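You operate a simulated robot arm through the tools that you are given. There is no shell and no other tool. Be economical: measure what you need, move in short steps, check, and stop when the job is done.

Carry out the task below with a simulated robot arm. There is one attempt and no reset: what you move stays moved.

TASK
Put the beige open box that says "J-72" from the black mat on the site board shelf and the beige open box that says "J-79" on the top of the white sill board. Put one of the cable caps from the low shelf of the window bench on the shelf under the jig. Fetch the cream block marked "J-51" from the low shelf of the window bench and set it on the white panel. Put the 15 mm rubber sleeve from the top of the site box in the deep grey tray and the 28 mm rubber sleeve on the white tile. Put one of the thick green packers from the shelf under the floor bench on the top of the floor bench. Put the grey sponge on the sill under the orange handle window. Take the grey sack from the window sill and leave it on the silver hop-up deck. Take the wide mesh roll on the top of the tool box and put it away on the lower shelf of the boarded wall. Open the bottom bench drawer. The order is free. Set down upright: cable cap.

Only the result counts: the job must be done as asked and must still hold three seconds after the hand-in. Knocking over, shifting, dropping, spilling or breaking anything else fails it. Lids that push on must go on centred and level and be pressed home; caps that screw on are set level and turned clockwise until they are tight.

THE ROBOT
A 7-joint arm with a two-finger parallel gripper on a trunk, on a base that drives. Base frame: it is fixed to the floor where the robot stands at the start and does not move with it; the origin is under the middle of the robot, x ahead of it, y to its left, z up. Lengths are in mm, angles in degrees, forces in N, time in s.
Its first joint turns from -166.0 to 166.0 degrees. Places, roughly: beige open box [500, 0, 750]; bottom bench drawer [400, -500, 100]; cable cap (4x3x5 cm) [600, -1100, 400]; cream block [500, -1250, 500]; deep grey tray (16x24x8 cm) [400, -3100, 600]; grey sack [-2750, -12500, 1250]; grey sponge (10x7x5 cm) [-4900, -9400, 500]; lower shelf of the boarded wall (20x111 cm) [-2180, -1200, 300]; rubber sleeve [500, -3000, 750]; shelf under the jig [-1500, -900, 400]; sill under the orange handle window (58x24 cm) [-4160, -12320, 1100]; silver hop-up deck [-1400, -10400, 500]; site board shelf (123x23 cm) [-380, 960, 860]; thick green packer [-4250, -3500, 250]; top of the floor bench [-4500, -3500, 800]; top of the white sill board [400, -1700, 900]; white panel (22x16x2 cm) [400, -1700, 400]; white tile (9x9x1 cm) [300, -2900, 600]; wide mesh roll (10x10x9 cm) [-3500, -9700, 800]. Payload 1.57 kg.
The TCP is the grasp point between the finger pads, 30 mm short of the fingertips. In the tool frame z runs along the fingers and y along their closing line. Largest opening 110 mm; finger width 24, thickness 12; the body of the gripper, 48 by 112 mm, starts 78 mm behind the TCP.
Orientation is told as [roll, pitch, yaw] about the base's x, y, z axes, in that order, counted from this pose: with the fingers straight down and closing along the base's y, the tool's x points along the base's -x, its y along +y and its z along -z.

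THE INTERFACE
- The arm moves only by the tool play_rows. Its argument "series" is a list of rows, each a list of 7 numbers: the shift along the tool's x, y, z in mm, then the turn, a rotation vector about the tool's x, y, z in degrees, then the gripper command, from -1 (shut) to 1 (fully open), values between in proportion. In form: [[tx, ty, tz, wx, wy, wz, grip], ...]. A call has 1 to 12 rows; each row is the pose to reach, as a shift and turn from the pose commanded when the call began, along the tool's axes at that moment. Rows are played at 5 a second. More than 50 mm and 8.6 degrees between two rows, or a gripper value outside its range, and nothing of the call is played. A pose out of reach is approached as far as the arm can. The call stops where the force on the tool passes 40 N (or 10 N more than at its start, if that is more) or the arm is blocked; 0.2 s more then pass. Each finger travels about 45 mm/s and halts on what it meets, pressing with about 23 N; the grip force reading is that of the motor and also rises with nothing between the fingers. The clock runs only during rows and for 0.2 s after the last one: add rows that repeat a pose to give the fingers time. The reply holds the time, the measured pose of the TCP, the force on the tool along the base axes, the opening and the grip force, in the units named above and with some noise, with the torque about the TCP (base axes, N m) and any sound that the robot's microphone picked up.
- Cameras (640 x 400 px; columns grow to the right, rows downward): "scene" is now at [-7.3, 182.3, 1427.1]; the picture's right is [0.37, -0.93, 0.00], its down [-0.86, -0.34, -0.37] and it looks along [0.34, 0.14, -0.93] (base axes); focal length 214 px, centre (320, 200). "wrist" rides on the gripper at [70, 16, -141] in the tool frame; the picture's right is [-0.23, 0.97, 0.00], its down [-0.86, -0.20, -0.48] and it looks along [-0.47, -0.11, 0.88] (tool axes); focal length 222 px, centre (320, 200). There is no depth. A picture from a camera that has moved, and an enlarged one, comes with that camera's place and axes in the base frame and with its lens. The place of the scene camera against the robot may be out by one fixed shift of up to 12 mm in any direction.
- camera(camera): a new picture of that camera. The clock stands still meanwhile.
- slide_trunk(by): slides the trunk up (or, below 0, down) by that many mm; the arm and the scene camera ride with it, the base frame stays. It gives what a move gives, with no picture.
- steer(legs): drives the robot by 1 to 6 legs, each [ahead, turn to the left] in mm and degrees, along the robot's own axes; the way and the turn of a leg run together, so that a leg with both is an arc; at most 1500 mm and 180 degrees a leg. The arm and the cameras ride along, it lands a little off, and it stops where it bumps. It gives what a move gives.
- head_to(pan, tilt): turns the head with the scene camera to pan (to the left, within 155 degrees either way) and tilt (down, from -29 to 69), counted from straight ahead of the robot. It gives what a move gives.
- zoom(camera, box): a new picture of the part [left, top, right, bottom] of that camera's present view, enlarged. The clock stands still meanwhile.
- finish_job(): hands the job in; it is judged then, once.

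Work in short steps. Places have to be worked out from the pictures, the camera data and where the tool is seen: move nearer, look again, correct. Check each grasp and each placing, and mend what went wrong. You have 535 turns and 306 pictures in all, those below and enlarged ones among them. Open the gripper and draw the arm clear of the work before you hand the job in, unless the task says otherwise.

The tools are called after "Call:" as name(argument=value, ...) on one line, values as JSON. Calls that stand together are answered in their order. play_rows: Moves the arm, as the interface text tells. Its arguments: {"type":"object","properties":{"series":{"type":"array"}},"required":["series"]} The other tools are called the same way: slide_trunk (by) slides the trunk up or down; steer (legs) drives the base; head_to (pan, tilt) turns the head that bears the scene camera; camera (camera) takes a picture; zoom (camera, box) takes an enlarged picture of a part of a camera's view; finish_job () hands the job in.

At the start:

```text
time_s: 0.0
tool_pos: [467.0, -119.6, 1078.6]
tcp_rot: [0.0, 0.0, -0.3]
force: [0.0, 0.2, -0.2]
torque: [-0.01, 0.0, 0.0]
gripper_width: 109.9
finger_force: 0.1
trunk travel left (down, up): [-400.0, 190.0]
robot x, y, heading: [0.7, 2.8, 0.0]
head pan, tilt: [21.7, 68.4]
```

scene: 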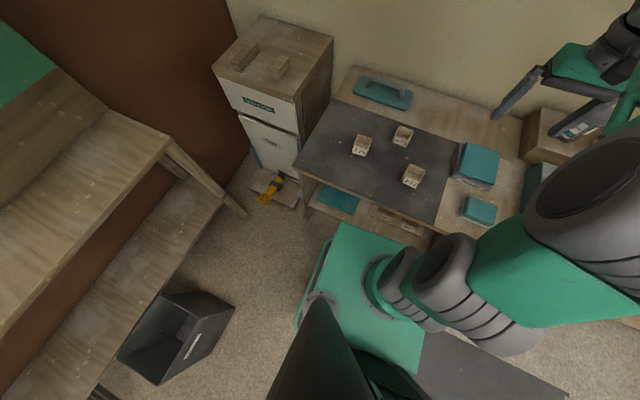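
wrist: 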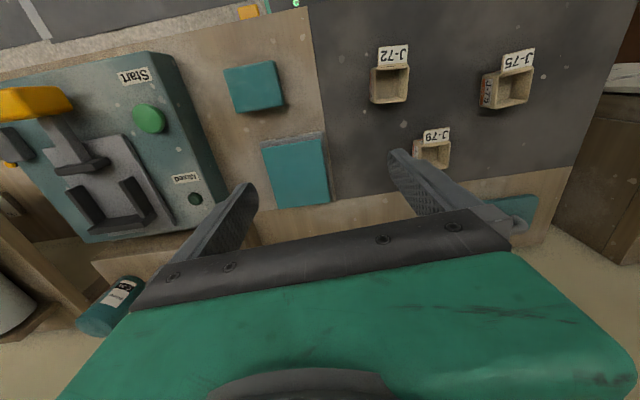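

First I zoom on the scene and wrist views of the mat to understand the boxes.

Call:
zoom(camera="scene", box=[300, 80, 540, 230])

Call:
zoom(camera="wrist", box=[320, 20, 560, 170])

Call:
head_to(pan=0, tilt=35)

```text
2.67 times, centred on (420, 155) of scene
camera zoom: at [-7.3, 182.3, 1427.1], right [0.37, -0.93, 0.0], down [-0.86, -0.34, -0.37], along [0.34, 0.14, -0.93], focal length 572 px, centre (53, 320)
```

zoom: 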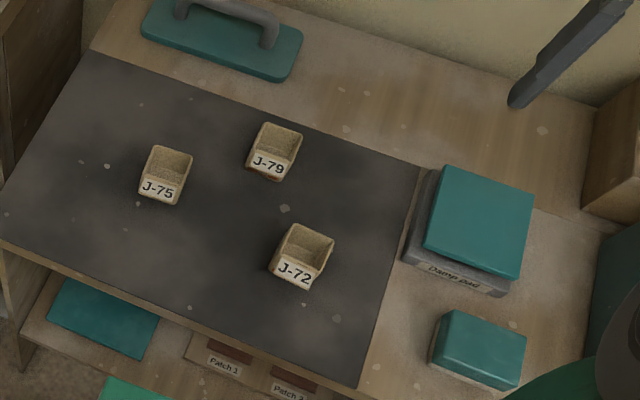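

```text
2.67 times, centred on (440, 95) of wrist
camera zoom: at [395.9, -103.5, 1218.9], right [0.23, 0.97, 0.0], down [0.85, -0.2, 0.48], along [0.47, -0.11, -0.88], focal length 592 px, centre (0, 480)
```

zoom: 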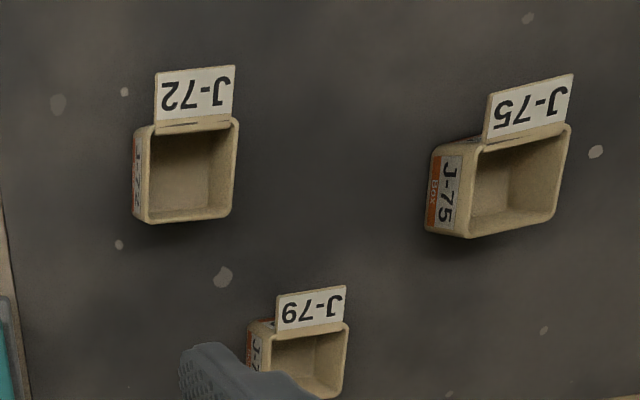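

```text
time_s: 1.0
tool_pos: [466.9, -120.8, 1078.0]
tcp_rot: [-0.1, 0.0, -0.3]
force: [-1.2, -0.5, 0.6]
torque: [-0.01, 0.0, -0.02]
gripper_width: 110.0
finger_force: 0.0
trunk travel left (down, up): [-400.0, 190.0]
robot x, y, heading: [-1.7, 0.1, 0.1]
head pan, tilt: [0.0, 35.0]
```

Survey of the surroundings: front, left.

Call:
camera(camera="scene")

Call:
head_to(pan=100, tilt=30)

Call:
camera(camera="scene")

Call:
head_to(pan=-80, tilt=30)

Call:
camera(camera="scene")

Call:
head_to(pan=-150, tilt=25)

Call:
camera(camera="scene")

```text
301 pictures are left
camera scene: at [28.3, 161.5, 1470.3], right [0.0, -1.0, 0.0], down [-0.57, 0.0, -0.82], along [0.82, 0.0, -0.57], focal length 214 px, centre (320, 200)
```

scene: 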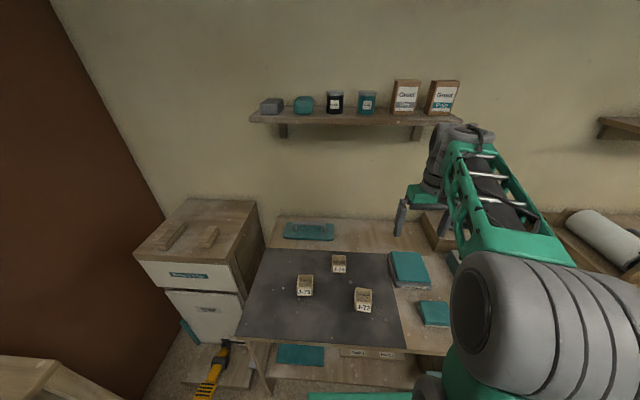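

```text
time_s: 2.8
tool_pos: [466.4, -121.2, 1077.9]
tcp_rot: [-0.1, -0.1, -0.3]
force: [0.4, 0.1, 0.0]
torque: [0.02, -0.02, -0.01]
gripper_width: 110.1
finger_force: 0.1
trunk travel left (down, up): [-400.0, 190.0]
robot x, y, heading: [3.6, -3.9, 0.0]
head pan, tilt: [100.0, 30.0]
```

```text
300 pictures are left
camera scene: at [-75.4, 250.6, 1478.2], right [0.98, 0.17, 0.0], down [0.09, -0.49, -0.87], along [-0.15, 0.85, -0.5], focal length 214 px, centre (320, 200)
```

scene: 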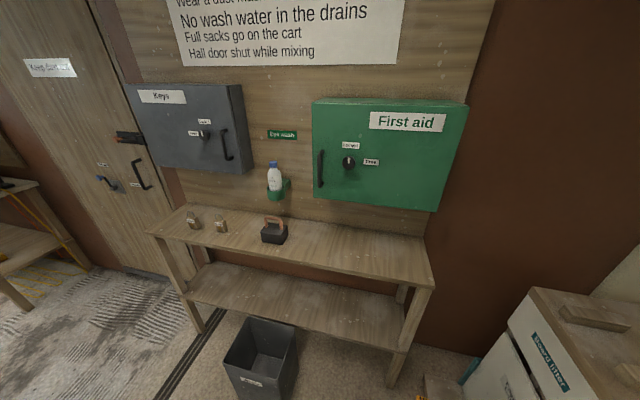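

```text
time_s: 5.4
tool_pos: [466.2, -120.6, 1077.8]
tcp_rot: [0.0, 0.0, -0.3]
force: [0.5, -0.1, 0.6]
torque: [0.01, 0.0, 0.02]
gripper_width: 110.0
finger_force: 0.0
trunk travel left (down, up): [-400.0, 190.0]
robot x, y, heading: [2.6, -2.9, -0.3]
head pan, tilt: [-80.0, 30.0]
```

```text
299 pictures are left
camera scene: at [-44.0, 72.4, 1478.2], right [-0.98, -0.17, 0.0], down [-0.09, 0.49, -0.87], along [0.15, -0.85, -0.5], focal length 214 px, centre (320, 200)
```

scene: 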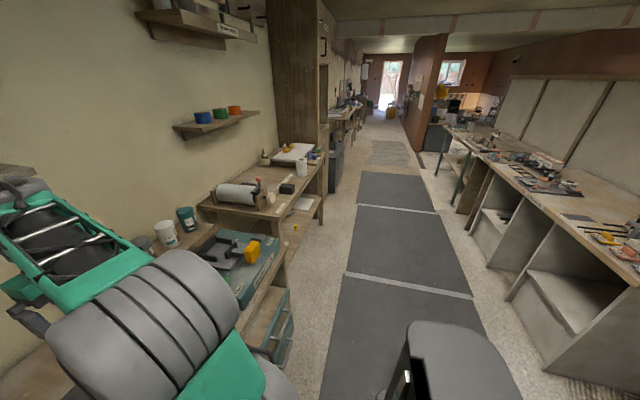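

```text
time_s: 6.8
tool_pos: [466.4, -121.5, 1078.1]
tcp_rot: [0.0, 0.0, -0.3]
force: [0.1, 0.5, -0.4]
torque: [-0.01, 0.04, -0.01]
gripper_width: 109.7
finger_force: 0.0
trunk travel left (down, up): [-400.0, 190.0]
robot x, y, heading: [-0.4, 1.8, -0.0]
head pan, tilt: [-150.0, 25.0]
```

```text
298 pictures are left
camera scene: at [-139.5, 115.4, 1486.2], right [-0.5, 0.87, 0.0], down [0.37, 0.21, -0.91], along [-0.78, -0.45, -0.42], focal length 214 px, centre (320, 200)
```

scene: 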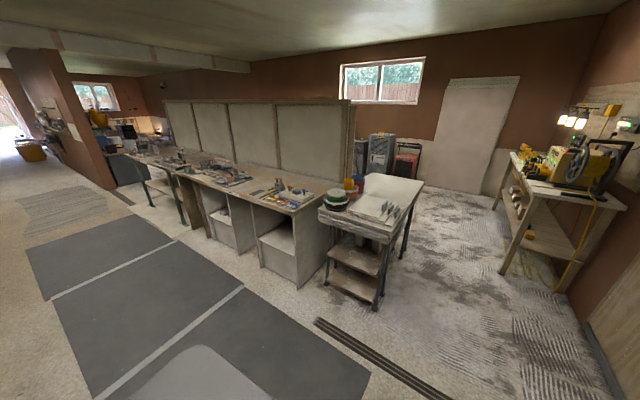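

J-72 estimated near [434, 21]. I move the gripper above it to about z=900 and look again.

Call:
play_rows(series=[[6, 28, 35, 0, 0, 0, 1], [13, 57, 70, 0, 0, 0, 1], [20, 85, 105, 0, 0, 0, 1], [26, 113, 140, 0, 0, 0, 1], [33, 142, 178, 0, 0, 0, 1]])

Call:
camera(camera="wrist")

```text
time_s: 8.1
tool_pos: [433.1, 22.0, 902.1]
tcp_rot: [0.0, -0.2, -0.2]
force: [-0.3, 0.8, -0.6]
torque: [-0.03, 0.0, 0.02]
gripper_width: 110.1
finger_force: 0.1
trunk travel left (down, up): [-400.0, 190.0]
robot x, y, heading: [3.0, -0.6, -0.1]
head pan, tilt: [-150.0, 25.0]
```

```text
297 pictures are left
camera wrist: at [361.3, 38.7, 1042.7], right [0.23, 0.97, 0.0], down [0.85, -0.2, 0.48], along [0.47, -0.11, -0.88], focal length 222 px, centre (320, 200)
```

wrist: 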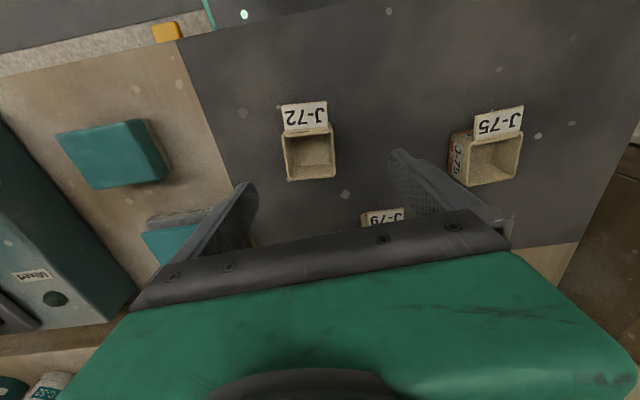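

Triangulating gives J-72's centre near (433, 10), yaw about -8°, mat top about z=758. I turn, centre and descend in steps.

Call:
play_rows(series=[[0, -12, 0, 0, 0, 4, 1], [0, -12, 30, 0, 0, 8, 1], [0, -12, 60, 0, 0, 8, 1]])

Call:
camera(camera="wrist")

```text
time_s: 8.8
tool_pos: [429.8, 9.8, 841.1]
tcp_rot: [0.0, 0.0, -8.3]
force: [0.3, 0.0, 0.5]
torque: [0.01, -0.03, 0.0]
gripper_width: 110.0
finger_force: 0.1
trunk travel left (down, up): [-400.0, 190.0]
robot x, y, heading: [-2.2, 3.2, -0.0]
head pan, tilt: [-150.0, 25.0]
```

```text
296 pictures are left
camera wrist: at [362.9, 36.6, 981.6], right [0.37, 0.93, 0.0], down [0.82, -0.32, 0.48], along [0.45, -0.17, -0.88], focal length 222 px, centre (320, 200)
```

wrist: 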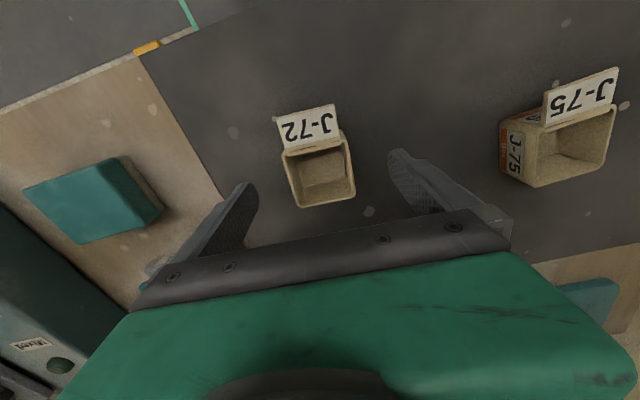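

Aligned and centred (431, 11). Descend to z≈793 and close.

Call:
play_rows(series=[[-1, 0, 25, 0, 0, 0, 1], [-2, 0, 48, 0, 0, 0, 1], [-2, 0, 48, 0, 0, 0, -0.3], [-2, 0, 48, 0, 0, 0, -0.6], [-2, 0, 48, 0, 0, 0, -0.6], [-2, 0, 48, 0, 0, 0, -0.6]])

```text
time_s: 10.2
tool_pos: [434.4, 7.0, 789.8]
tcp_rot: [0.0, -0.1, -8.3]
force: [-0.5, 0.9, 0.3]
torque: [-0.02, 0.03, -0.02]
gripper_width: 55.5
finger_force: 18.8
trunk travel left (down, up): [-400.0, 190.0]
robot x, y, heading: [-2.5, 0.5, 0.2]
head pan, tilt: [-150.0, 25.0]
```

Held (55 mm wide). Lift 200 mm, then back off, turn left 90° and face the site board shelf.

Call:
play_rows(series=[[0, 0, -30, 0, 0, 0, -0.6], [0, 0, -70, 0, 0, 0, -0.6], [0, 0, -110, 0, 0, 0, -0.6], [0, 0, -150, 0, 0, 0, -0.6], [0, 0, -200, 0, 0, 0, -0.6], [0, 0, -240, 0, 0, 0, -0.6]])

Call:
steer(legs=[[-150, 0], [0, 90], [200, 0]])

Call:
head_to(pan=15, tilt=45)

Call:
camera(camera="scene")

```text
time_s: 11.7
tool_pos: [433.0, 6.9, 1031.8]
tcp_rot: [-0.1, 0.0, -8.2]
force: [0.0, -0.2, 0.3]
torque: [-0.01, 0.0, 0.02]
gripper_width: 55.1
finger_force: 23.4
trunk travel left (down, up): [-400.0, 190.0]
robot x, y, heading: [2.7, -0.7, 0.1]
head pan, tilt: [-150.0, 25.0]
```

```text
time_s: 18.1
tool_pos: [-168.4, 629.8, 1030.0]
tcp_rot: [0.1, 0.0, 82.7]
force: [0.3, 0.5, -0.2]
torque: [0.03, 0.01, 0.01]
gripper_width: 55.3
finger_force: 22.6
trunk travel left (down, up): [-400.0, 190.0]
robot x, y, heading: [-153.6, 201.0, 91.0]
head pan, tilt: [-150.0, 25.0]
```

```text
time_s: 20.6
tool_pos: [-168.3, 631.6, 1030.3]
tcp_rot: [0.0, 0.0, 82.8]
force: [0.1, -0.1, -1.5]
torque: [-0.02, 0.02, -0.02]
gripper_width: 55.4
finger_force: 23.3
trunk travel left (down, up): [-400.0, 190.0]
robot x, y, heading: [-156.6, 198.6, 90.9]
head pan, tilt: [15.0, 45.0]
```

```text
295 pictures are left
camera scene: at [-329.5, 219.5, 1455.6], right [0.96, 0.27, 0.0], down [0.19, -0.68, -0.71], along [-0.19, 0.68, -0.71], focal length 214 px, centre (320, 200)
```

scene: 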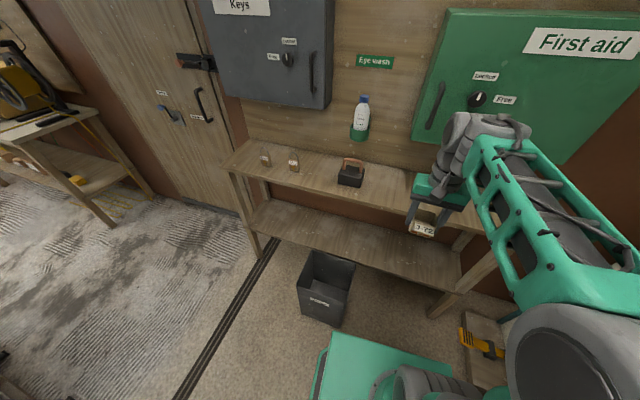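

Shelf gap is between the black item (x≈-400) and the green cabinet. I drive 100 ahead and move the arm left to x≈-270, then look with the wrist.

Call:
steer(legs=[[100, 0]])

Call:
play_rows(series=[[0, 35, 20, 0, 0, -4, -0.6], [0, 70, 40, 0, 0, -8, -0.6], [0, 100, 60, 0, 0, -8, -0.6]])

Call:
camera(camera="wrist")

Call:
camera(camera="scene")

```text
time_s: 21.7
tool_pos: [-168.4, 729.4, 1029.9]
tcp_rot: [0.0, 0.0, 82.6]
force: [-0.3, 0.4, -0.2]
torque: [0.02, 0.0, -0.02]
gripper_width: 55.4
finger_force: 21.8
trunk travel left (down, up): [-400.0, 190.0]
robot x, y, heading: [-154.7, 295.4, 91.0]
head pan, tilt: [15.0, 45.0]
```

```text
time_s: 22.5
tool_pos: [-268.6, 742.7, 971.9]
tcp_rot: [0.1, 0.0, 90.6]
force: [0.1, 0.0, -0.1]
torque: [0.01, -0.02, -0.05]
gripper_width: 55.3
finger_force: 23.0
trunk travel left (down, up): [-400.0, 190.0]
robot x, y, heading: [-156.1, 297.2, 90.9]
head pan, tilt: [15.0, 45.0]
```

```text
294 pictures are left
camera wrist: at [-286.1, 672.4, 1112.6], right [-0.98, 0.22, 0.0], down [0.19, 0.86, 0.48], along [0.1, 0.47, -0.88], focal length 222 px, centre (320, 200)
```

wrist: 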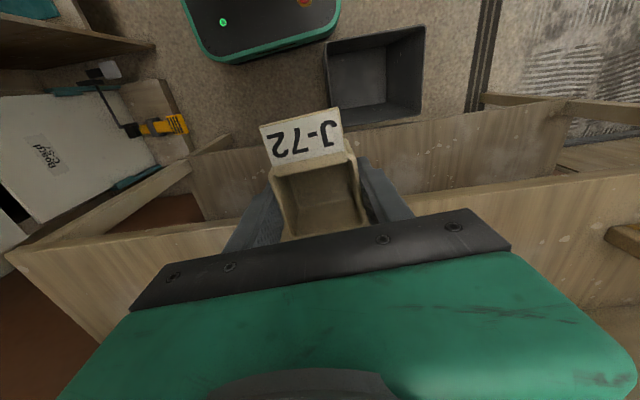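

```text
293 pictures are left
camera scene: at [-331.2, 318.5, 1455.6], right [0.96, 0.27, 0.0], down [0.19, -0.68, -0.71], along [-0.19, 0.68, -0.71], focal length 214 px, centre (320, 200)
```

scene: 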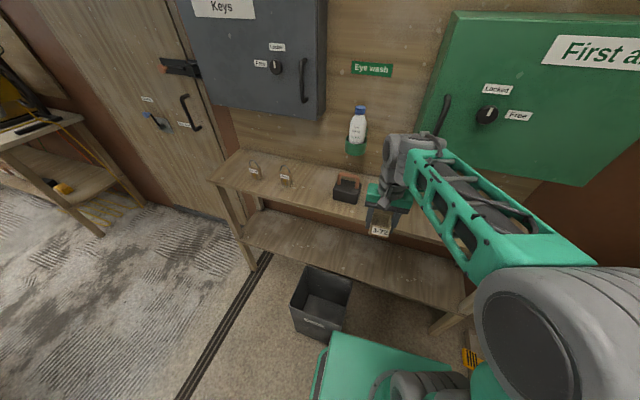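

Shelf edge at y≈841. I move the box to y≈893 and lower gently until contact.

Call:
play_rows(series=[[-50, 0, 0, 0, 0, 0, -0.6], [-100, 0, 0, 0, 0, 0, -0.6], [-150, 0, 0, 0, 0, 0, -0.6], [-150, 0, 25, 0, 0, 0, -0.6], [-150, 0, 50, 0, 0, 0, -0.6], [-150, 0, 60, 0, 0, 0, -0.6]])

Call:
camera(camera="scene")

Call:
camera(camera="wrist")

```text
time_s: 23.9
tool_pos: [-269.9, 892.9, 911.1]
tcp_rot: [0.0, 0.0, 90.6]
force: [0.1, 0.0, 1.2]
torque: [-0.01, -0.02, 0.01]
gripper_width: 55.4
finger_force: 22.9
trunk travel left (down, up): [-400.0, 190.0]
robot x, y, heading: [-156.2, 293.2, 90.9]
head pan, tilt: [15.0, 45.0]
```

```text
292 pictures are left
camera scene: at [-331.1, 318.8, 1455.6], right [0.96, 0.27, 0.0], down [0.19, -0.68, -0.71], along [-0.19, 0.68, -0.71], focal length 214 px, centre (320, 200)
```

scene: 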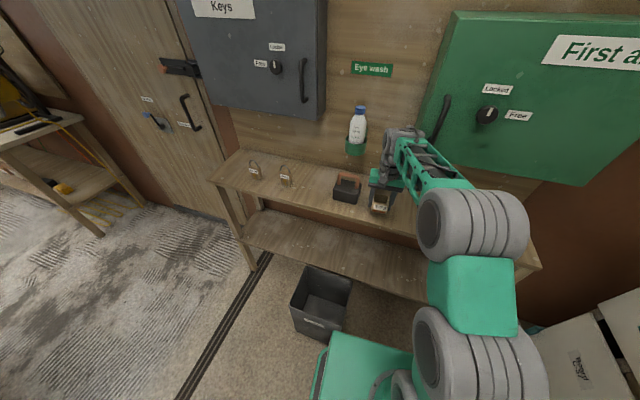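

```text
291 pictures are left
camera wrist: at [-286.3, 824.0, 1052.1], right [-0.98, 0.22, 0.0], down [0.19, 0.86, 0.48], along [0.1, 0.47, -0.88], focal length 222 px, centre (320, 200)
```

wrist: 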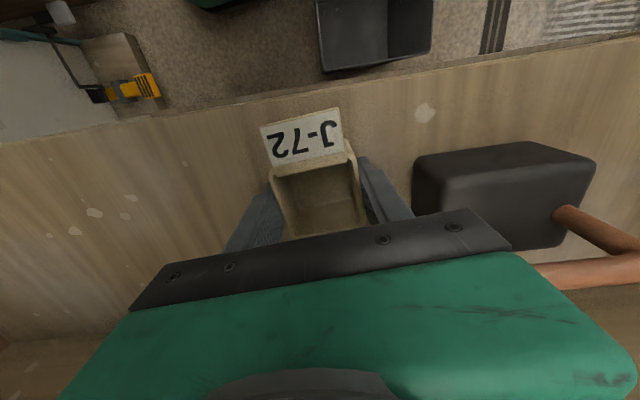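

The black box is too near the right finger; shift 40 mm to +x, 15 mm deeper, then lower to contact.

Call:
play_rows(series=[[-15, -40, 0, 0, 0, 0, -0.6], [-15, -40, 10, 0, 0, 0, -0.6], [-15, -40, 18, 0, 0, 0, -0.6], [-15, -40, 26, 0, 0, 0, -0.6], [-15, -40, 34, 0, 0, 0, -0.6], [-15, -40, 42, 0, 0, 0, -0.6], [-15, -40, 50, 0, 0, 0, -0.6], [-15, -40, 58, 0, 0, 0, -0.6], [-15, -40, 66, 0, 0, 0, -0.6]])

```text
time_s: 25.2
tool_pos: [-265.0, 912.5, 891.6]
tcp_rot: [1.5, -1.6, 95.8]
force: [10.1, 0.2, 7.4]
torque: [-0.36, 0.7, 0.0]
gripper_width: 55.3
finger_force: 23.5
trunk travel left (down, up): [-400.0, 190.0]
robot x, y, heading: [-158.8, 313.1, 97.9]
head pan, tilt: [15.0, 45.0]
stopped in row 6: the force on the tool passed its limit (the readings are from after the stop); the commanded pose is now the measured one
```

Stopped by force and the base heading changed; look at what is touching.

Call:
camera(camera="scene")

Call:
camera(camera="wrist")

```text
290 pictures are left
camera scene: at [-456.8, 289.5, 1445.4], right [0.92, 0.39, 0.09], down [0.34, -0.64, -0.69], along [-0.22, 0.67, -0.71], focal length 214 px, centre (320, 200)
```

scene: 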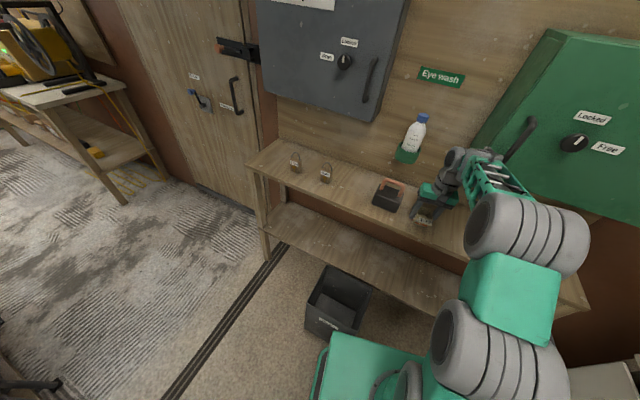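

```text
289 pictures are left
camera wrist: at [-270.0, 838.4, 1030.9], right [-0.99, 0.13, 0.03], down [0.13, 0.86, 0.5], along [0.04, 0.5, -0.87], focal length 222 px, centre (320, 200)
```

wrist: 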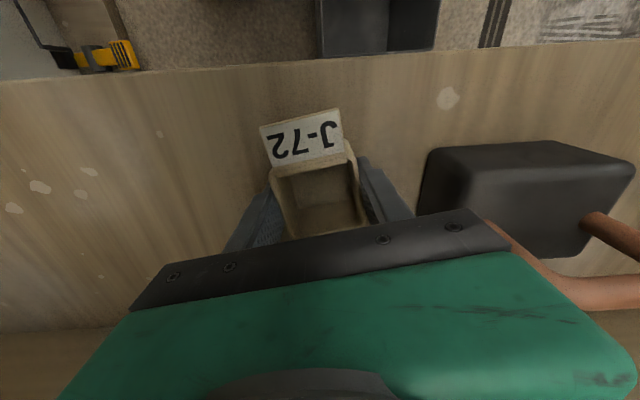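

Shelf contact at z≈892 (box bottom 860) tipped the base slightly. Raise 4 mm to relieve it.

Call:
play_rows(series=[[0, 0, -3, 0, 0, 0, -0.6], [0, 0, -5, 0, 0, 0, -0.6], [0, 0, -5, 0, 0, 0, -0.6]])

Call:
camera(camera="scene")

```text
time_s: 25.5
tool_pos: [-295.3, 962.4, 892.4]
tcp_rot: [3.8, -1.3, 102.1]
force: [-21.7, -30.4, 14.9]
torque: [2.63, -2.25, -0.16]
gripper_width: 55.3
finger_force: 23.5
trunk travel left (down, up): [-400.0, 190.0]
robot x, y, heading: [-170.2, 372.1, 114.6]
head pan, tilt: [15.0, 45.0]
stopped in row 1: the arm was blocked; the commanded pose is now the measured one
```

```text
288 pictures are left
camera scene: at [-471.9, 261.6, 1444.4], right [0.76, 0.64, 0.1], down [0.52, -0.51, -0.68], along [-0.39, 0.57, -0.72], focal length 214 px, centre (320, 200)
```

scene: 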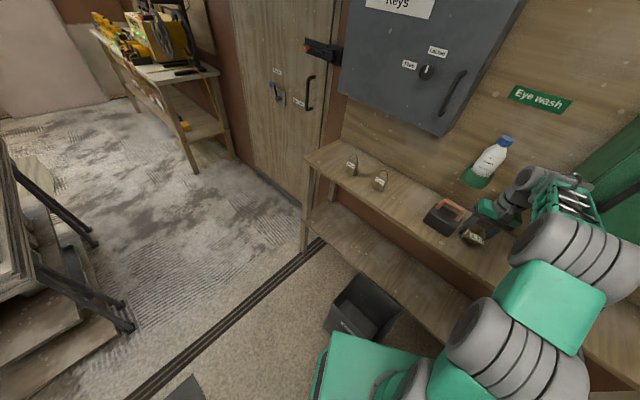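

The base is turning while pressed; I zoom to see what is in contact.

Call:
zoom(camera="scene", box=[400, 80, 640, 300])

Call:
camera(camera="wrist")

```text
1.82 times, centred on (520, 190) of scene
camera zoom: at [-471.9, 261.6, 1444.4], right [0.76, 0.64, 0.1], down [0.52, -0.51, -0.68], along [-0.39, 0.57, -0.72], focal length 390 px, centre (-44, 218)
```

zoom: 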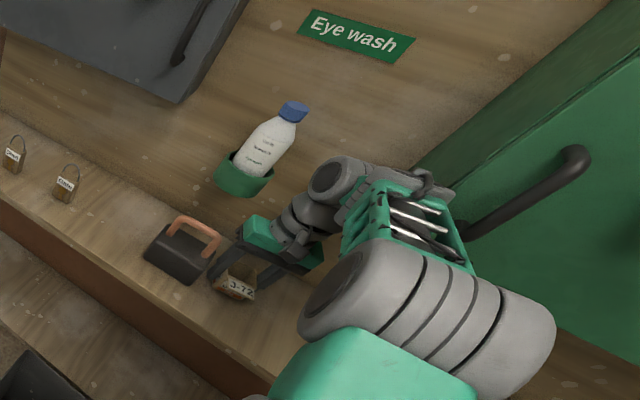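

```text
286 pictures are left
camera wrist: at [-288.2, 890.1, 1032.7], right [-1.0, 0.02, 0.07], down [0.05, 0.87, 0.48], along [-0.05, 0.49, -0.87], focal length 222 px, centre (320, 200)
```

wrist: 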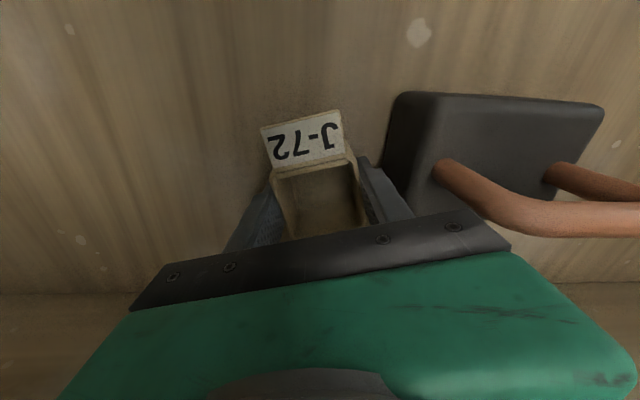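

The forearm likely caught the cabinet handle and turned the base. I lift 20 mm and pull back toward the robot side.

Call:
play_rows(series=[[10, -2, -10, 0, 0, 0, -0.6], [25, -4, -20, 0, 0, 0, -0.6]])

Call:
camera(camera="scene")

```text
time_s: 25.8
tool_pos: [-309.6, 997.6, 909.7]
tcp_rot: [2.7, -4.0, 103.8]
force: [3.7, 14.8, -60.2]
torque: [-2.13, -2.5, -0.61]
gripper_width: 55.3
finger_force: 23.2
trunk travel left (down, up): [-400.0, 190.0]
robot x, y, heading: [-169.7, 375.9, 118.8]
head pan, tilt: [15.0, 45.0]
stopped in row 1: the arm was blocked; the commanded pose is now the measured one
```

```text
285 pictures are left
camera scene: at [-485.5, 244.5, 1438.0], right [0.72, 0.69, 0.11], down [0.56, -0.48, -0.68], along [-0.41, 0.55, -0.73], focal length 214 px, centre (320, 200)
```

scene: 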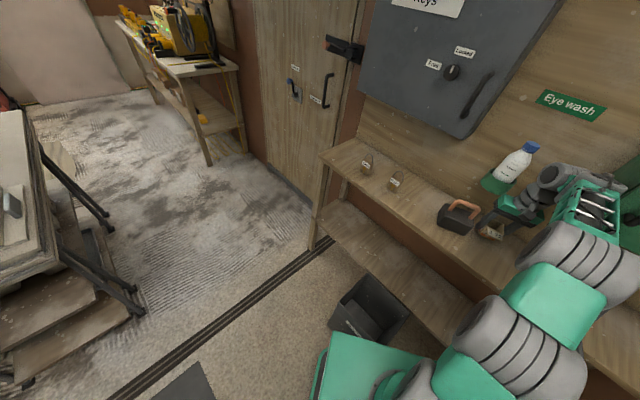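

I try backing the base 60 mm to pull the hand out of the wedge, then look.

Call:
steer(legs=[[-60, 0]])

Call:
camera(camera="scene")

Call:
camera(camera="wrist")

```text
time_s: 26.5
tool_pos: [-339.2, 995.3, 907.4]
tcp_rot: [4.3, -4.7, 109.6]
force: [119.9, -75.6, -88.7]
torque: [10.51, 15.19, 1.28]
gripper_width: 55.3
finger_force: 23.2
trunk travel left (down, up): [-400.0, 190.0]
robot x, y, heading: [-176.8, 370.8, 124.2]
head pan, tilt: [15.0, 45.0]
stopped in leg 1: the robot was blocked; the commanded pose is now the measured one
```

```text
284 pictures are left
camera scene: at [-480.7, 204.1, 1442.5], right [0.65, 0.75, 0.12], down [0.61, -0.42, -0.67], along [-0.46, 0.51, -0.73], focal length 214 px, centre (320, 200)
```

scene: 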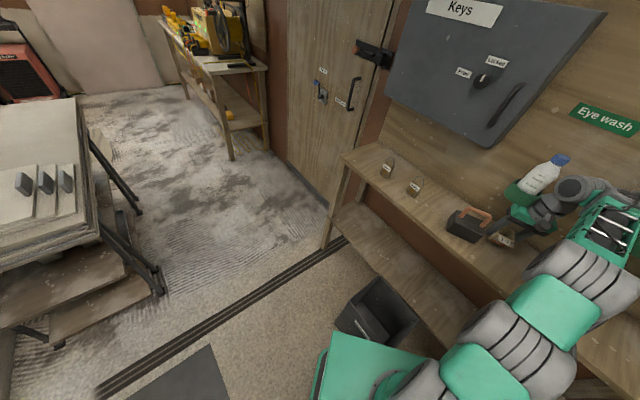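

```text
283 pictures are left
camera wrist: at [-318.6, 918.4, 1042.7], right [-0.99, -0.12, 0.09], down [-0.05, 0.85, 0.53], along [-0.14, 0.52, -0.84], focal length 222 px, centre (320, 200)
```

wrist: 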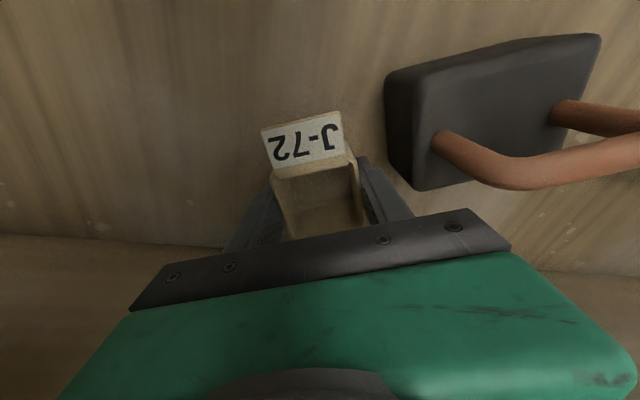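

Force says something up-left (the eyewash holder) presses the hand. I pull the hand straight back toward the robot (tool +x).

Call:
play_rows(series=[[15, 0, 0, 0, 0, 0, -0.6], [30, 0, 0, 0, 0, 0, -0.6], [50, 0, 0, 0, 0, 0, -0.6]])

Call:
camera(camera="scene")

```text
time_s: 26.8
tool_pos: [-343.1, 1008.5, 906.4]
tcp_rot: [4.7, -9.0, 105.7]
force: [227.0, 89.4, 19.7]
torque: [-12.51, 32.19, 1.77]
gripper_width: 55.5
finger_force: 23.4
trunk travel left (down, up): [-400.0, 190.0]
robot x, y, heading: [-173.5, 371.1, 126.0]
head pan, tilt: [15.0, 45.0]
stopped in row 1: the arm was blocked; the commanded pose is now the measured one
```

```text
282 pictures are left
camera scene: at [-500.0, 185.9, 1435.2], right [0.62, 0.77, 0.13], down [0.63, -0.39, -0.67], along [-0.46, 0.5, -0.74], focal length 214 px, centre (320, 200)
```

scene: 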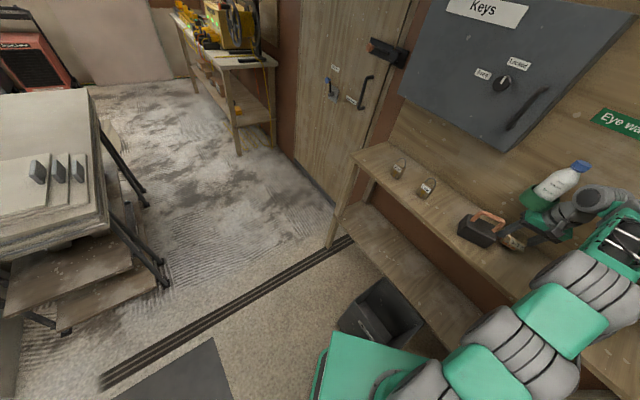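

I look toward the right side to see what the forearm and base touch.

Call:
head_to(pan=-25, tilt=40)

Call:
camera(camera="scene")

```text
time_s: 27.9
tool_pos: [-342.8, 1009.1, 907.4]
tcp_rot: [4.5, -9.3, 106.7]
force: [267.8, 57.9, 0.8]
torque: [-8.2, 37.41, 2.69]
gripper_width: 55.3
finger_force: 22.5
trunk travel left (down, up): [-400.0, 190.0]
robot x, y, heading: [-173.8, 370.6, 126.1]
head pan, tilt: [-25.0, 40.0]
```

```text
281 pictures are left
camera scene: at [-454.1, 216.0, 1449.1], right [0.97, 0.19, 0.13], down [0.22, -0.57, -0.79], along [-0.07, 0.8, -0.6], focal length 214 px, centre (320, 200)
```

scene: 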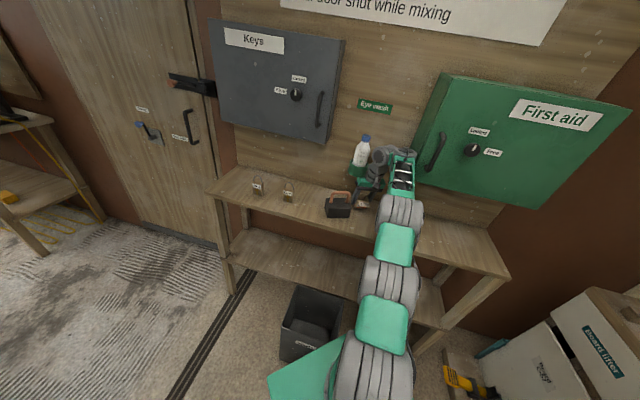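

Call:
zoom(camera="scene", box=[310, 110, 470, 230])

```text
3.33 times, centred on (390, 170) of scene
camera zoom: at [-454.1, 216.0, 1449.1], right [0.97, 0.19, 0.13], down [0.22, -0.57, -0.79], along [-0.07, 0.8, -0.6], focal length 715 px, centre (87, 300)
```

zoom: 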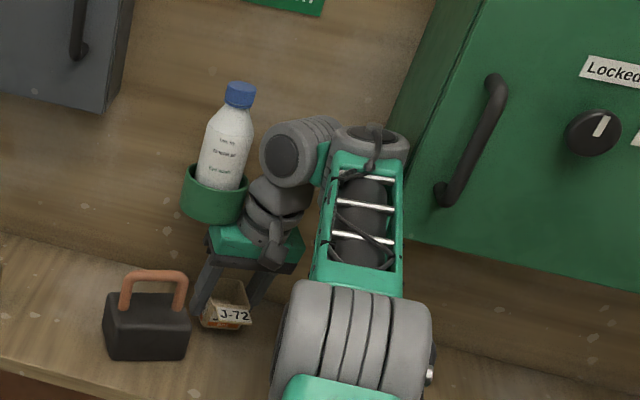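

The hand is wedged between the eyewash holder and the cabinet side. An arc leg (back with a small left turn) moves the hand purely in -y; try that.

Call:
steer(legs=[[-90, 5]])

Call:
zoom(camera="scene", box=[270, 100, 470, 250])

```text
time_s: 28.6
tool_pos: [-354.8, 1046.9, 905.2]
tcp_rot: [1.8, -20.1, 118.4]
force: [319.7, -66.8, -4.6]
torque: [9.4, 44.88, 15.34]
gripper_width: 55.3
finger_force: 22.7
trunk travel left (down, up): [-400.0, 190.0]
robot x, y, heading: [-175.8, 373.3, 128.8]
head pan, tilt: [-25.0, 40.0]
stopped in leg 1: the force on the tool passed its limit (the readings are from after the stop); the commanded pose is now the measured one
```

```text
2.67 times, centred on (370, 175) of scene
camera zoom: at [-453.0, 191.2, 1450.7], right [0.96, 0.23, 0.14], down [0.25, -0.56, -0.79], along [-0.1, 0.8, -0.59], focal length 572 px, centre (187, 267)
```

zoom: 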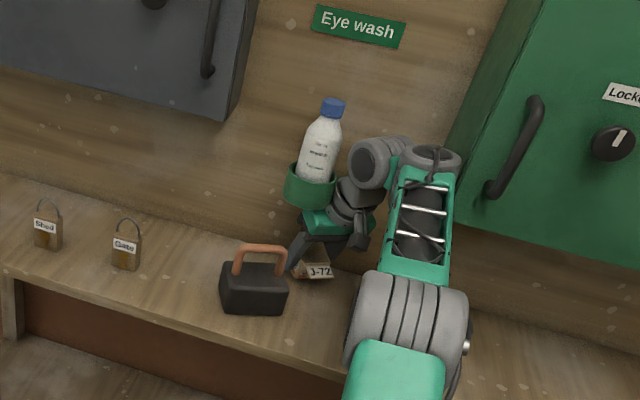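

The base's right side is lifted, so driving fails. I try pulling the hand straight to -y with a larger first step.

Call:
play_rows(series=[[37, 23, -22, 0, 0, 0, -0.6], [74, 46, -44, 0, 0, 0, -0.6], [74, 46, -44, 0, 0, 0, -0.6]])

Call:
zoom(camera="scene", box=[270, 100, 470, 250])

```text
time_s: 28.9
tool_pos: [-351.8, 1058.8, 908.8]
tcp_rot: [-2.1, -23.4, 119.9]
force: [542.7, -93.8, 189.5]
torque: [-0.42, 74.97, 31.98]
gripper_width: 55.4
finger_force: 23.2
trunk travel left (down, up): [-400.0, 190.0]
robot x, y, heading: [-169.4, 375.6, 129.4]
head pan, tilt: [-25.0, 40.0]
stopped in row 1: the force on the tool passed its limit (the readings are from after the stop); the commanded pose is now the measured one
```

```text
2.67 times, centred on (370, 175) of scene
camera zoom: at [-478.2, 175.2, 1444.9], right [0.96, 0.24, 0.16], down [0.27, -0.55, -0.79], along [-0.11, 0.8, -0.59], focal length 572 px, centre (187, 267)
```

zoom: 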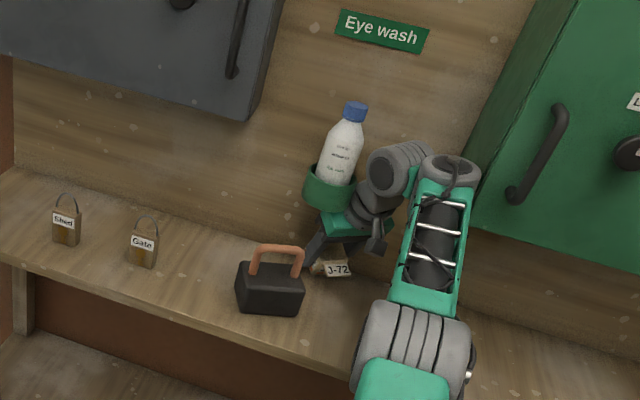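

Squeezing grows; I try relieving the holder contact by commanding the hand in +x (away from the holder).

Call:
play_rows(series=[[10, -20, -3, 0, 0, 0, -0.6], [20, -40, -6, 0, 0, 0, -0.6], [30, -60, -9, 0, 0, 0, -0.6]])

Call:
zoom(camera="scene", box=[270, 100, 470, 250])

```text
time_s: 29.2
tool_pos: [-327.7, 1023.2, 892.5]
tcp_rot: [-0.8, -30.4, 124.2]
force: [22.1, 28.4, 118.6]
torque: [0.31, 2.44, -0.98]
gripper_width: 55.7
finger_force: 22.7
trunk travel left (down, up): [-400.0, 190.0]
robot x, y, heading: [-172.5, 370.8, 132.0]
head pan, tilt: [-25.0, 40.0]
stopped in row 1: the arm was blocked; the commanded pose is now the measured one
```

```text
2.67 times, centred on (370, 175) of scene
camera zoom: at [-498.9, 109.2, 1432.0], right [0.94, 0.28, 0.19], down [0.31, -0.51, -0.8], along [-0.13, 0.82, -0.56], focal length 572 px, centre (187, 267)
```

zoom: 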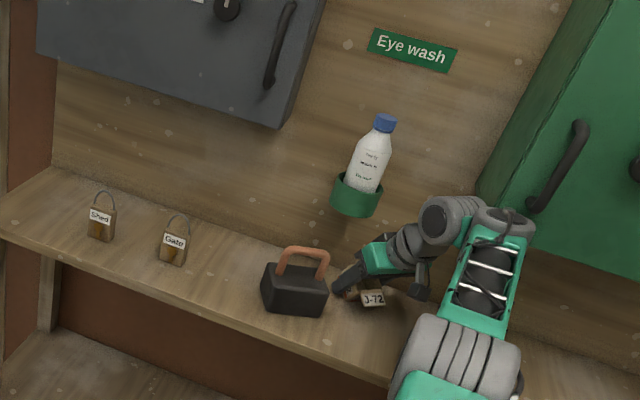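

Freed from the holder; the hand (now on the robot's right) pressing on the shelf lifts the robot's right side. Lift the hand now.

Call:
play_rows(series=[[-20, 0, -35, 0, 0, 0, -0.6], [-25, 0, -60, 0, 0, 0, -0.6]])

Call:
camera(camera="scene")

```text
time_s: 29.4
tool_pos: [-280.1, 1028.4, 888.4]
tcp_rot: [7.8, -59.2, 116.6]
force: [-35.6, 1.6, 121.9]
torque: [4.2, -0.26, 0.58]
gripper_width: 55.7
finger_force: 22.9
out of reach, approached as far as the arm can: row 1
trunk travel left (down, up): [-400.0, 190.0]
robot x, y, heading: [-167.9, 369.2, 132.2]
head pan, tilt: [-25.0, 40.0]
stopped in row 1: the force on the tool passed its limit (the readings are from after the stop); the commanded pose is now the measured one
```

```text
276 pictures are left
camera scene: at [-517.4, 61.6, 1424.6], right [0.94, 0.28, 0.21], down [0.33, -0.48, -0.82], along [-0.13, 0.83, -0.54], focal length 214 px, centre (320, 200)
```

scene: 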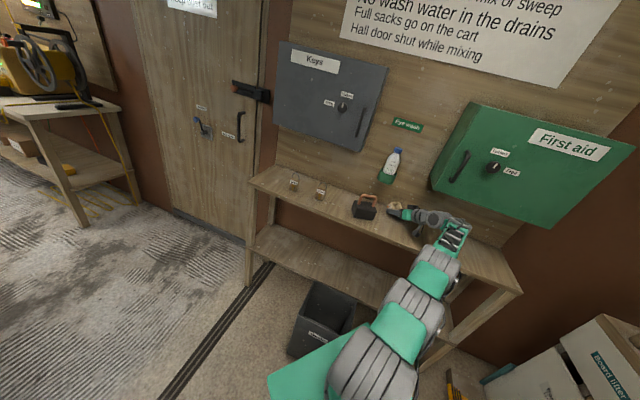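

The arm is stretched out pressing on the shelf, lifting the robot. Raising the trunk with joints held should take the hand off the shelf and let the robot settle.

Call:
slide_trunk(by=80)

Call:
camera(camera="scene")

```text
time_s: 29.7
tool_pos: [-136.9, 1037.9, 889.8]
tcp_rot: [11.0, -55.5, 113.2]
force: [-31.0, -141.0, 130.7]
torque: [4.82, -0.15, 0.08]
gripper_width: 54.9
finger_force: 25.6
trunk travel left (down, up): [-400.0, 190.0]
robot x, y, heading: [-171.8, 367.6, 130.6]
head pan, tilt: [-25.0, 40.0]
stopped: the force on the tool passed its limit (the readings are from after the stop); the commanded pose is now the measured one
```

```text
275 pictures are left
camera scene: at [-430.1, 154.0, 1445.8], right [0.95, 0.27, 0.14], down [0.26, -0.53, -0.8], along [-0.14, 0.8, -0.58], focal length 214 px, centre (320, 200)
```

scene: 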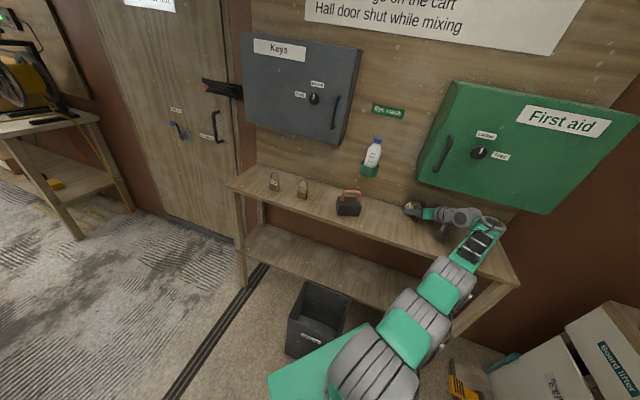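

Recovering (lean reduced, hand slid to clear area). Continue raising.

Call:
slide_trunk(by=60)

Call:
camera(camera="scene")

```text
time_s: 29.9
tool_pos: [-104.8, 1041.1, 887.6]
tcp_rot: [26.3, -65.8, 119.9]
force: [-58.8, -40.4, 145.8]
torque: [2.34, -2.29, -0.18]
gripper_width: 55.1
finger_force: 23.1
trunk travel left (down, up): [-401.0, 189.0]
robot x, y, heading: [-164.0, 360.2, 130.8]
head pan, tilt: [-25.0, 40.0]
stopped: the force on the tool passed its limit (the readings are from after the stop); the commanded pose is now the measured one
```

```text
274 pictures are left
camera scene: at [-252.0, 249.7, 1468.1], right [0.96, 0.27, 0.0], down [0.17, -0.59, -0.79], along [-0.21, 0.76, -0.61], focal length 214 px, centre (320, 200)
```

scene: 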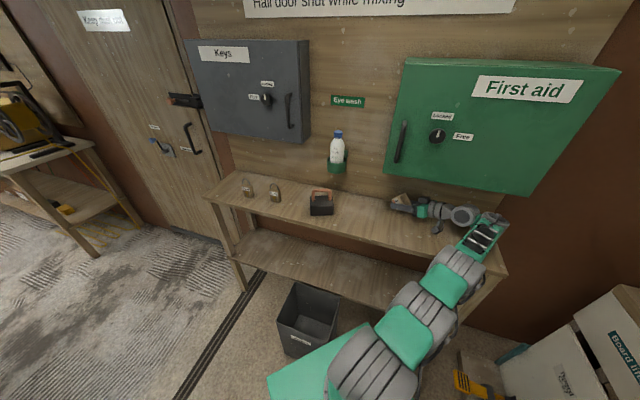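

Robot is level again, nothing else moved. Now lift and pull the hand back toward the robot.

Call:
play_rows(series=[[-26, 31, -29, 0, 0, 0, -0.6], [-27, 61, -52, 0, 0, 0, -0.6], [-20, 90, -71, 0, 0, 0, -0.6]])

Call:
camera(camera="scene")

```text
time_s: 30.3
tool_pos: [-107.9, 1041.2, 889.0]
tcp_rot: [22.5, -63.0, 121.1]
force: [28.2, -45.1, 65.8]
torque: [2.74, -0.61, -1.34]
gripper_width: 55.1
finger_force: 22.7
trunk travel left (down, up): [-401.0, 189.0]
robot x, y, heading: [-161.0, 361.1, 130.7]
head pan, tilt: [-25.0, 40.0]
stopped in row 1: the arm was blocked; the commanded pose is now the measured one
```

```text
273 pictures are left
camera scene: at [-199.2, 191.4, 1473.9], right [0.96, 0.27, -0.02], down [0.14, -0.56, -0.82], along [-0.23, 0.78, -0.57], focal length 214 px, centre (320, 200)
```

scene: 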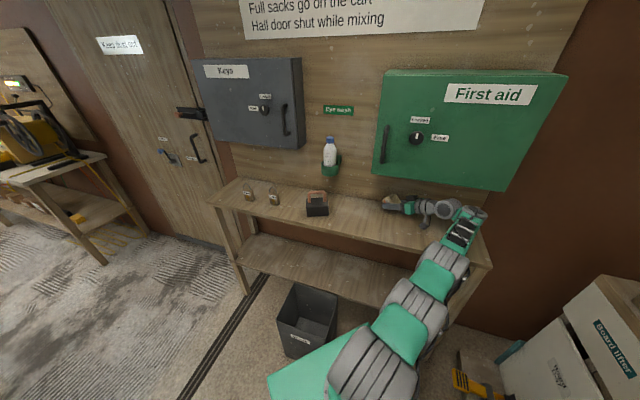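

Try a mainly upward lift.

Call:
play_rows(series=[[-40, 15, -20, 0, 0, 0, -0.6], [-70, 35, -45, 0, 0, 0, -0.6]])

Call:
camera(camera="scene")

```text
time_s: 30.8
tool_pos: [-135.0, 1042.5, 894.6]
tcp_rot: [36.7, -56.3, 102.3]
force: [-19.7, -1.8, 130.6]
torque: [4.51, 0.0, 0.62]
gripper_width: 55.4
finger_force: 23.0
trunk travel left (down, up): [-401.0, 189.0]
robot x, y, heading: [-154.5, 348.4, 122.5]
head pan, tilt: [-25.0, 40.0]
stopped in row 2: the arm was blocked; the commanded pose is now the measured one
```

```text
272 pictures are left
camera scene: at [-160.4, 145.3, 1479.2], right [0.99, 0.13, -0.06], down [0.03, -0.55, -0.84], along [-0.14, 0.83, -0.55], focal length 214 px, centre (320, 200)
```

scene: 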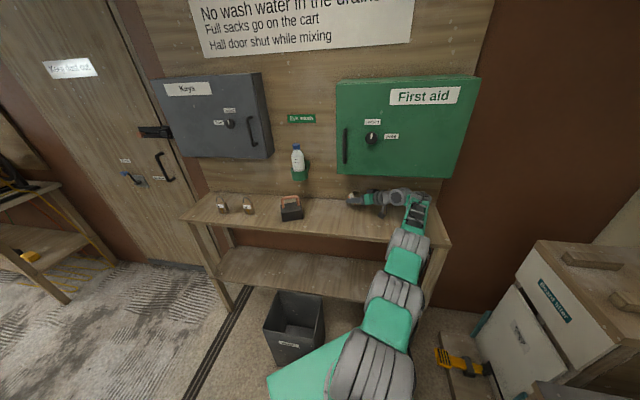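

Robot now leans back, arm stretched. Back the base away to pull the hand off the wall side.

Call:
steer(legs=[[-80, 0]])

Call:
camera(camera="scene")

```text
time_s: 31.4
tool_pos: [-162.2, 1026.9, 899.3]
tcp_rot: [36.0, -54.7, 97.9]
force: [23.6, 46.1, 130.6]
torque: [6.78, -3.71, -0.18]
gripper_width: 73.1
finger_force: 9.6
trunk travel left (down, up): [-401.0, 189.0]
robot x, y, heading: [-112.8, 297.4, 99.9]
head pan, tilt: [-25.0, 40.0]
stopped in leg 1: the force on the tool passed its limit (the readings are from after the stop); the commanded pose is now the measured one
```

```text
271 pictures are left
camera scene: at [-208.4, 132.7, 1476.3], right [0.96, -0.26, -0.04], down [-0.18, -0.53, -0.83], along [0.19, 0.81, -0.56], focal length 214 px, centre (320, 200)
```

scene: 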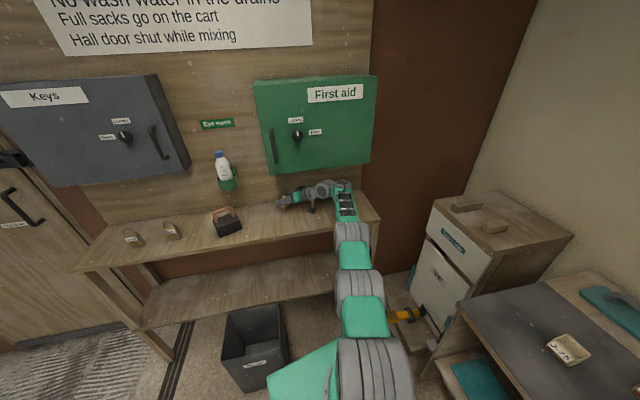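

Grip width changed to 73; zoom on the hand.

Call:
zoom(camera="scene", box=[180, 140, 400, 280])

Call:
camera(camera="wrist")

```text
2.86 times, centred on (290, 210) of scene
camera zoom: at [-208.4, 132.7, 1476.3], right [0.96, -0.26, -0.04], down [-0.18, -0.53, -0.83], along [0.19, 0.81, -0.56], focal length 613 px, centre (406, 171)
```

zoom: 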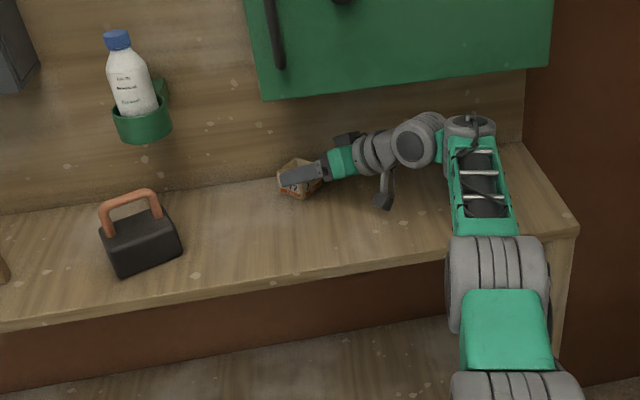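

```text
269 pictures are left
camera wrist: at [-74.7, 897.5, 912.8], right [-0.73, -0.44, 0.52], down [0.4, 0.33, 0.85], along [-0.55, 0.83, -0.07], focal length 222 px, centre (320, 200)
```

wrist: 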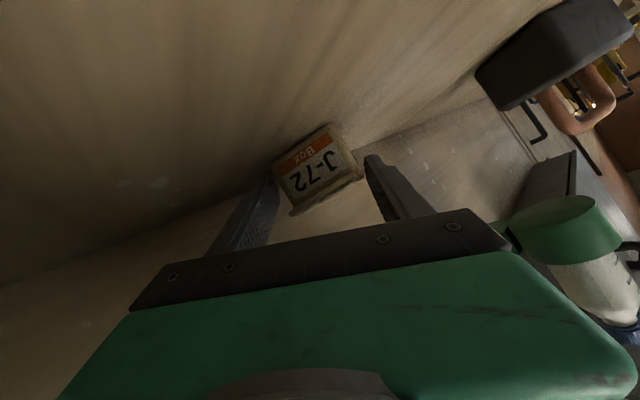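

Box J-72 is on the shelf at the back, partly out of the grip. It needs no upright pose, so release it here.

Call:
play_rows(series=[[0, 0, 0, 0, 0, 0, 0.5], [0, 0, 0, 0, 0, 0, 0.8], [0, 0, 0, 0, 0, 0, 0.8]])

Call:
camera(camera="wrist")

Call:
camera(camera="scene")

```text
time_s: 31.7
tool_pos: [-154.6, 1029.6, 899.4]
tcp_rot: [55.0, -54.4, 79.3]
force: [-3.4, -57.9, 153.0]
torque: [2.57, -1.05, -0.83]
gripper_width: 66.1
finger_force: 0.1
trunk travel left (down, up): [-401.0, 189.0]
robot x, y, heading: [-95.5, 306.8, 87.6]
head pan, tilt: [-25.0, 40.0]
stopped in row 1: the force on the tool passed its limit (the readings are from after the stop); the commanded pose is now the measured one
```

```text
268 pictures are left
camera wrist: at [-71.6, 895.8, 897.4], right [-0.64, -0.41, 0.65], down [0.57, 0.31, 0.76], along [-0.51, 0.86, 0.03], focal length 222 px, centre (320, 200)
```

wrist: 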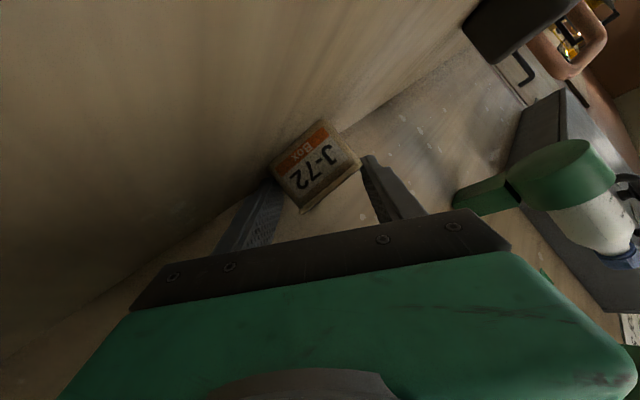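

```text
267 pictures are left
camera scene: at [-228.2, 157.5, 1476.5], right [0.89, -0.46, -0.05], down [-0.29, -0.47, -0.83], along [0.36, 0.75, -0.55], focal length 214 px, centre (320, 200)
```

scene: 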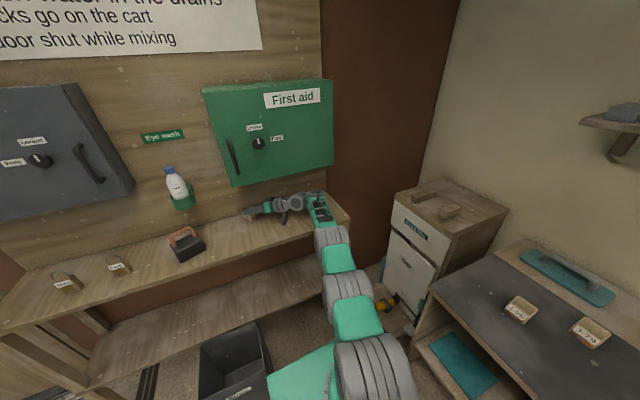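

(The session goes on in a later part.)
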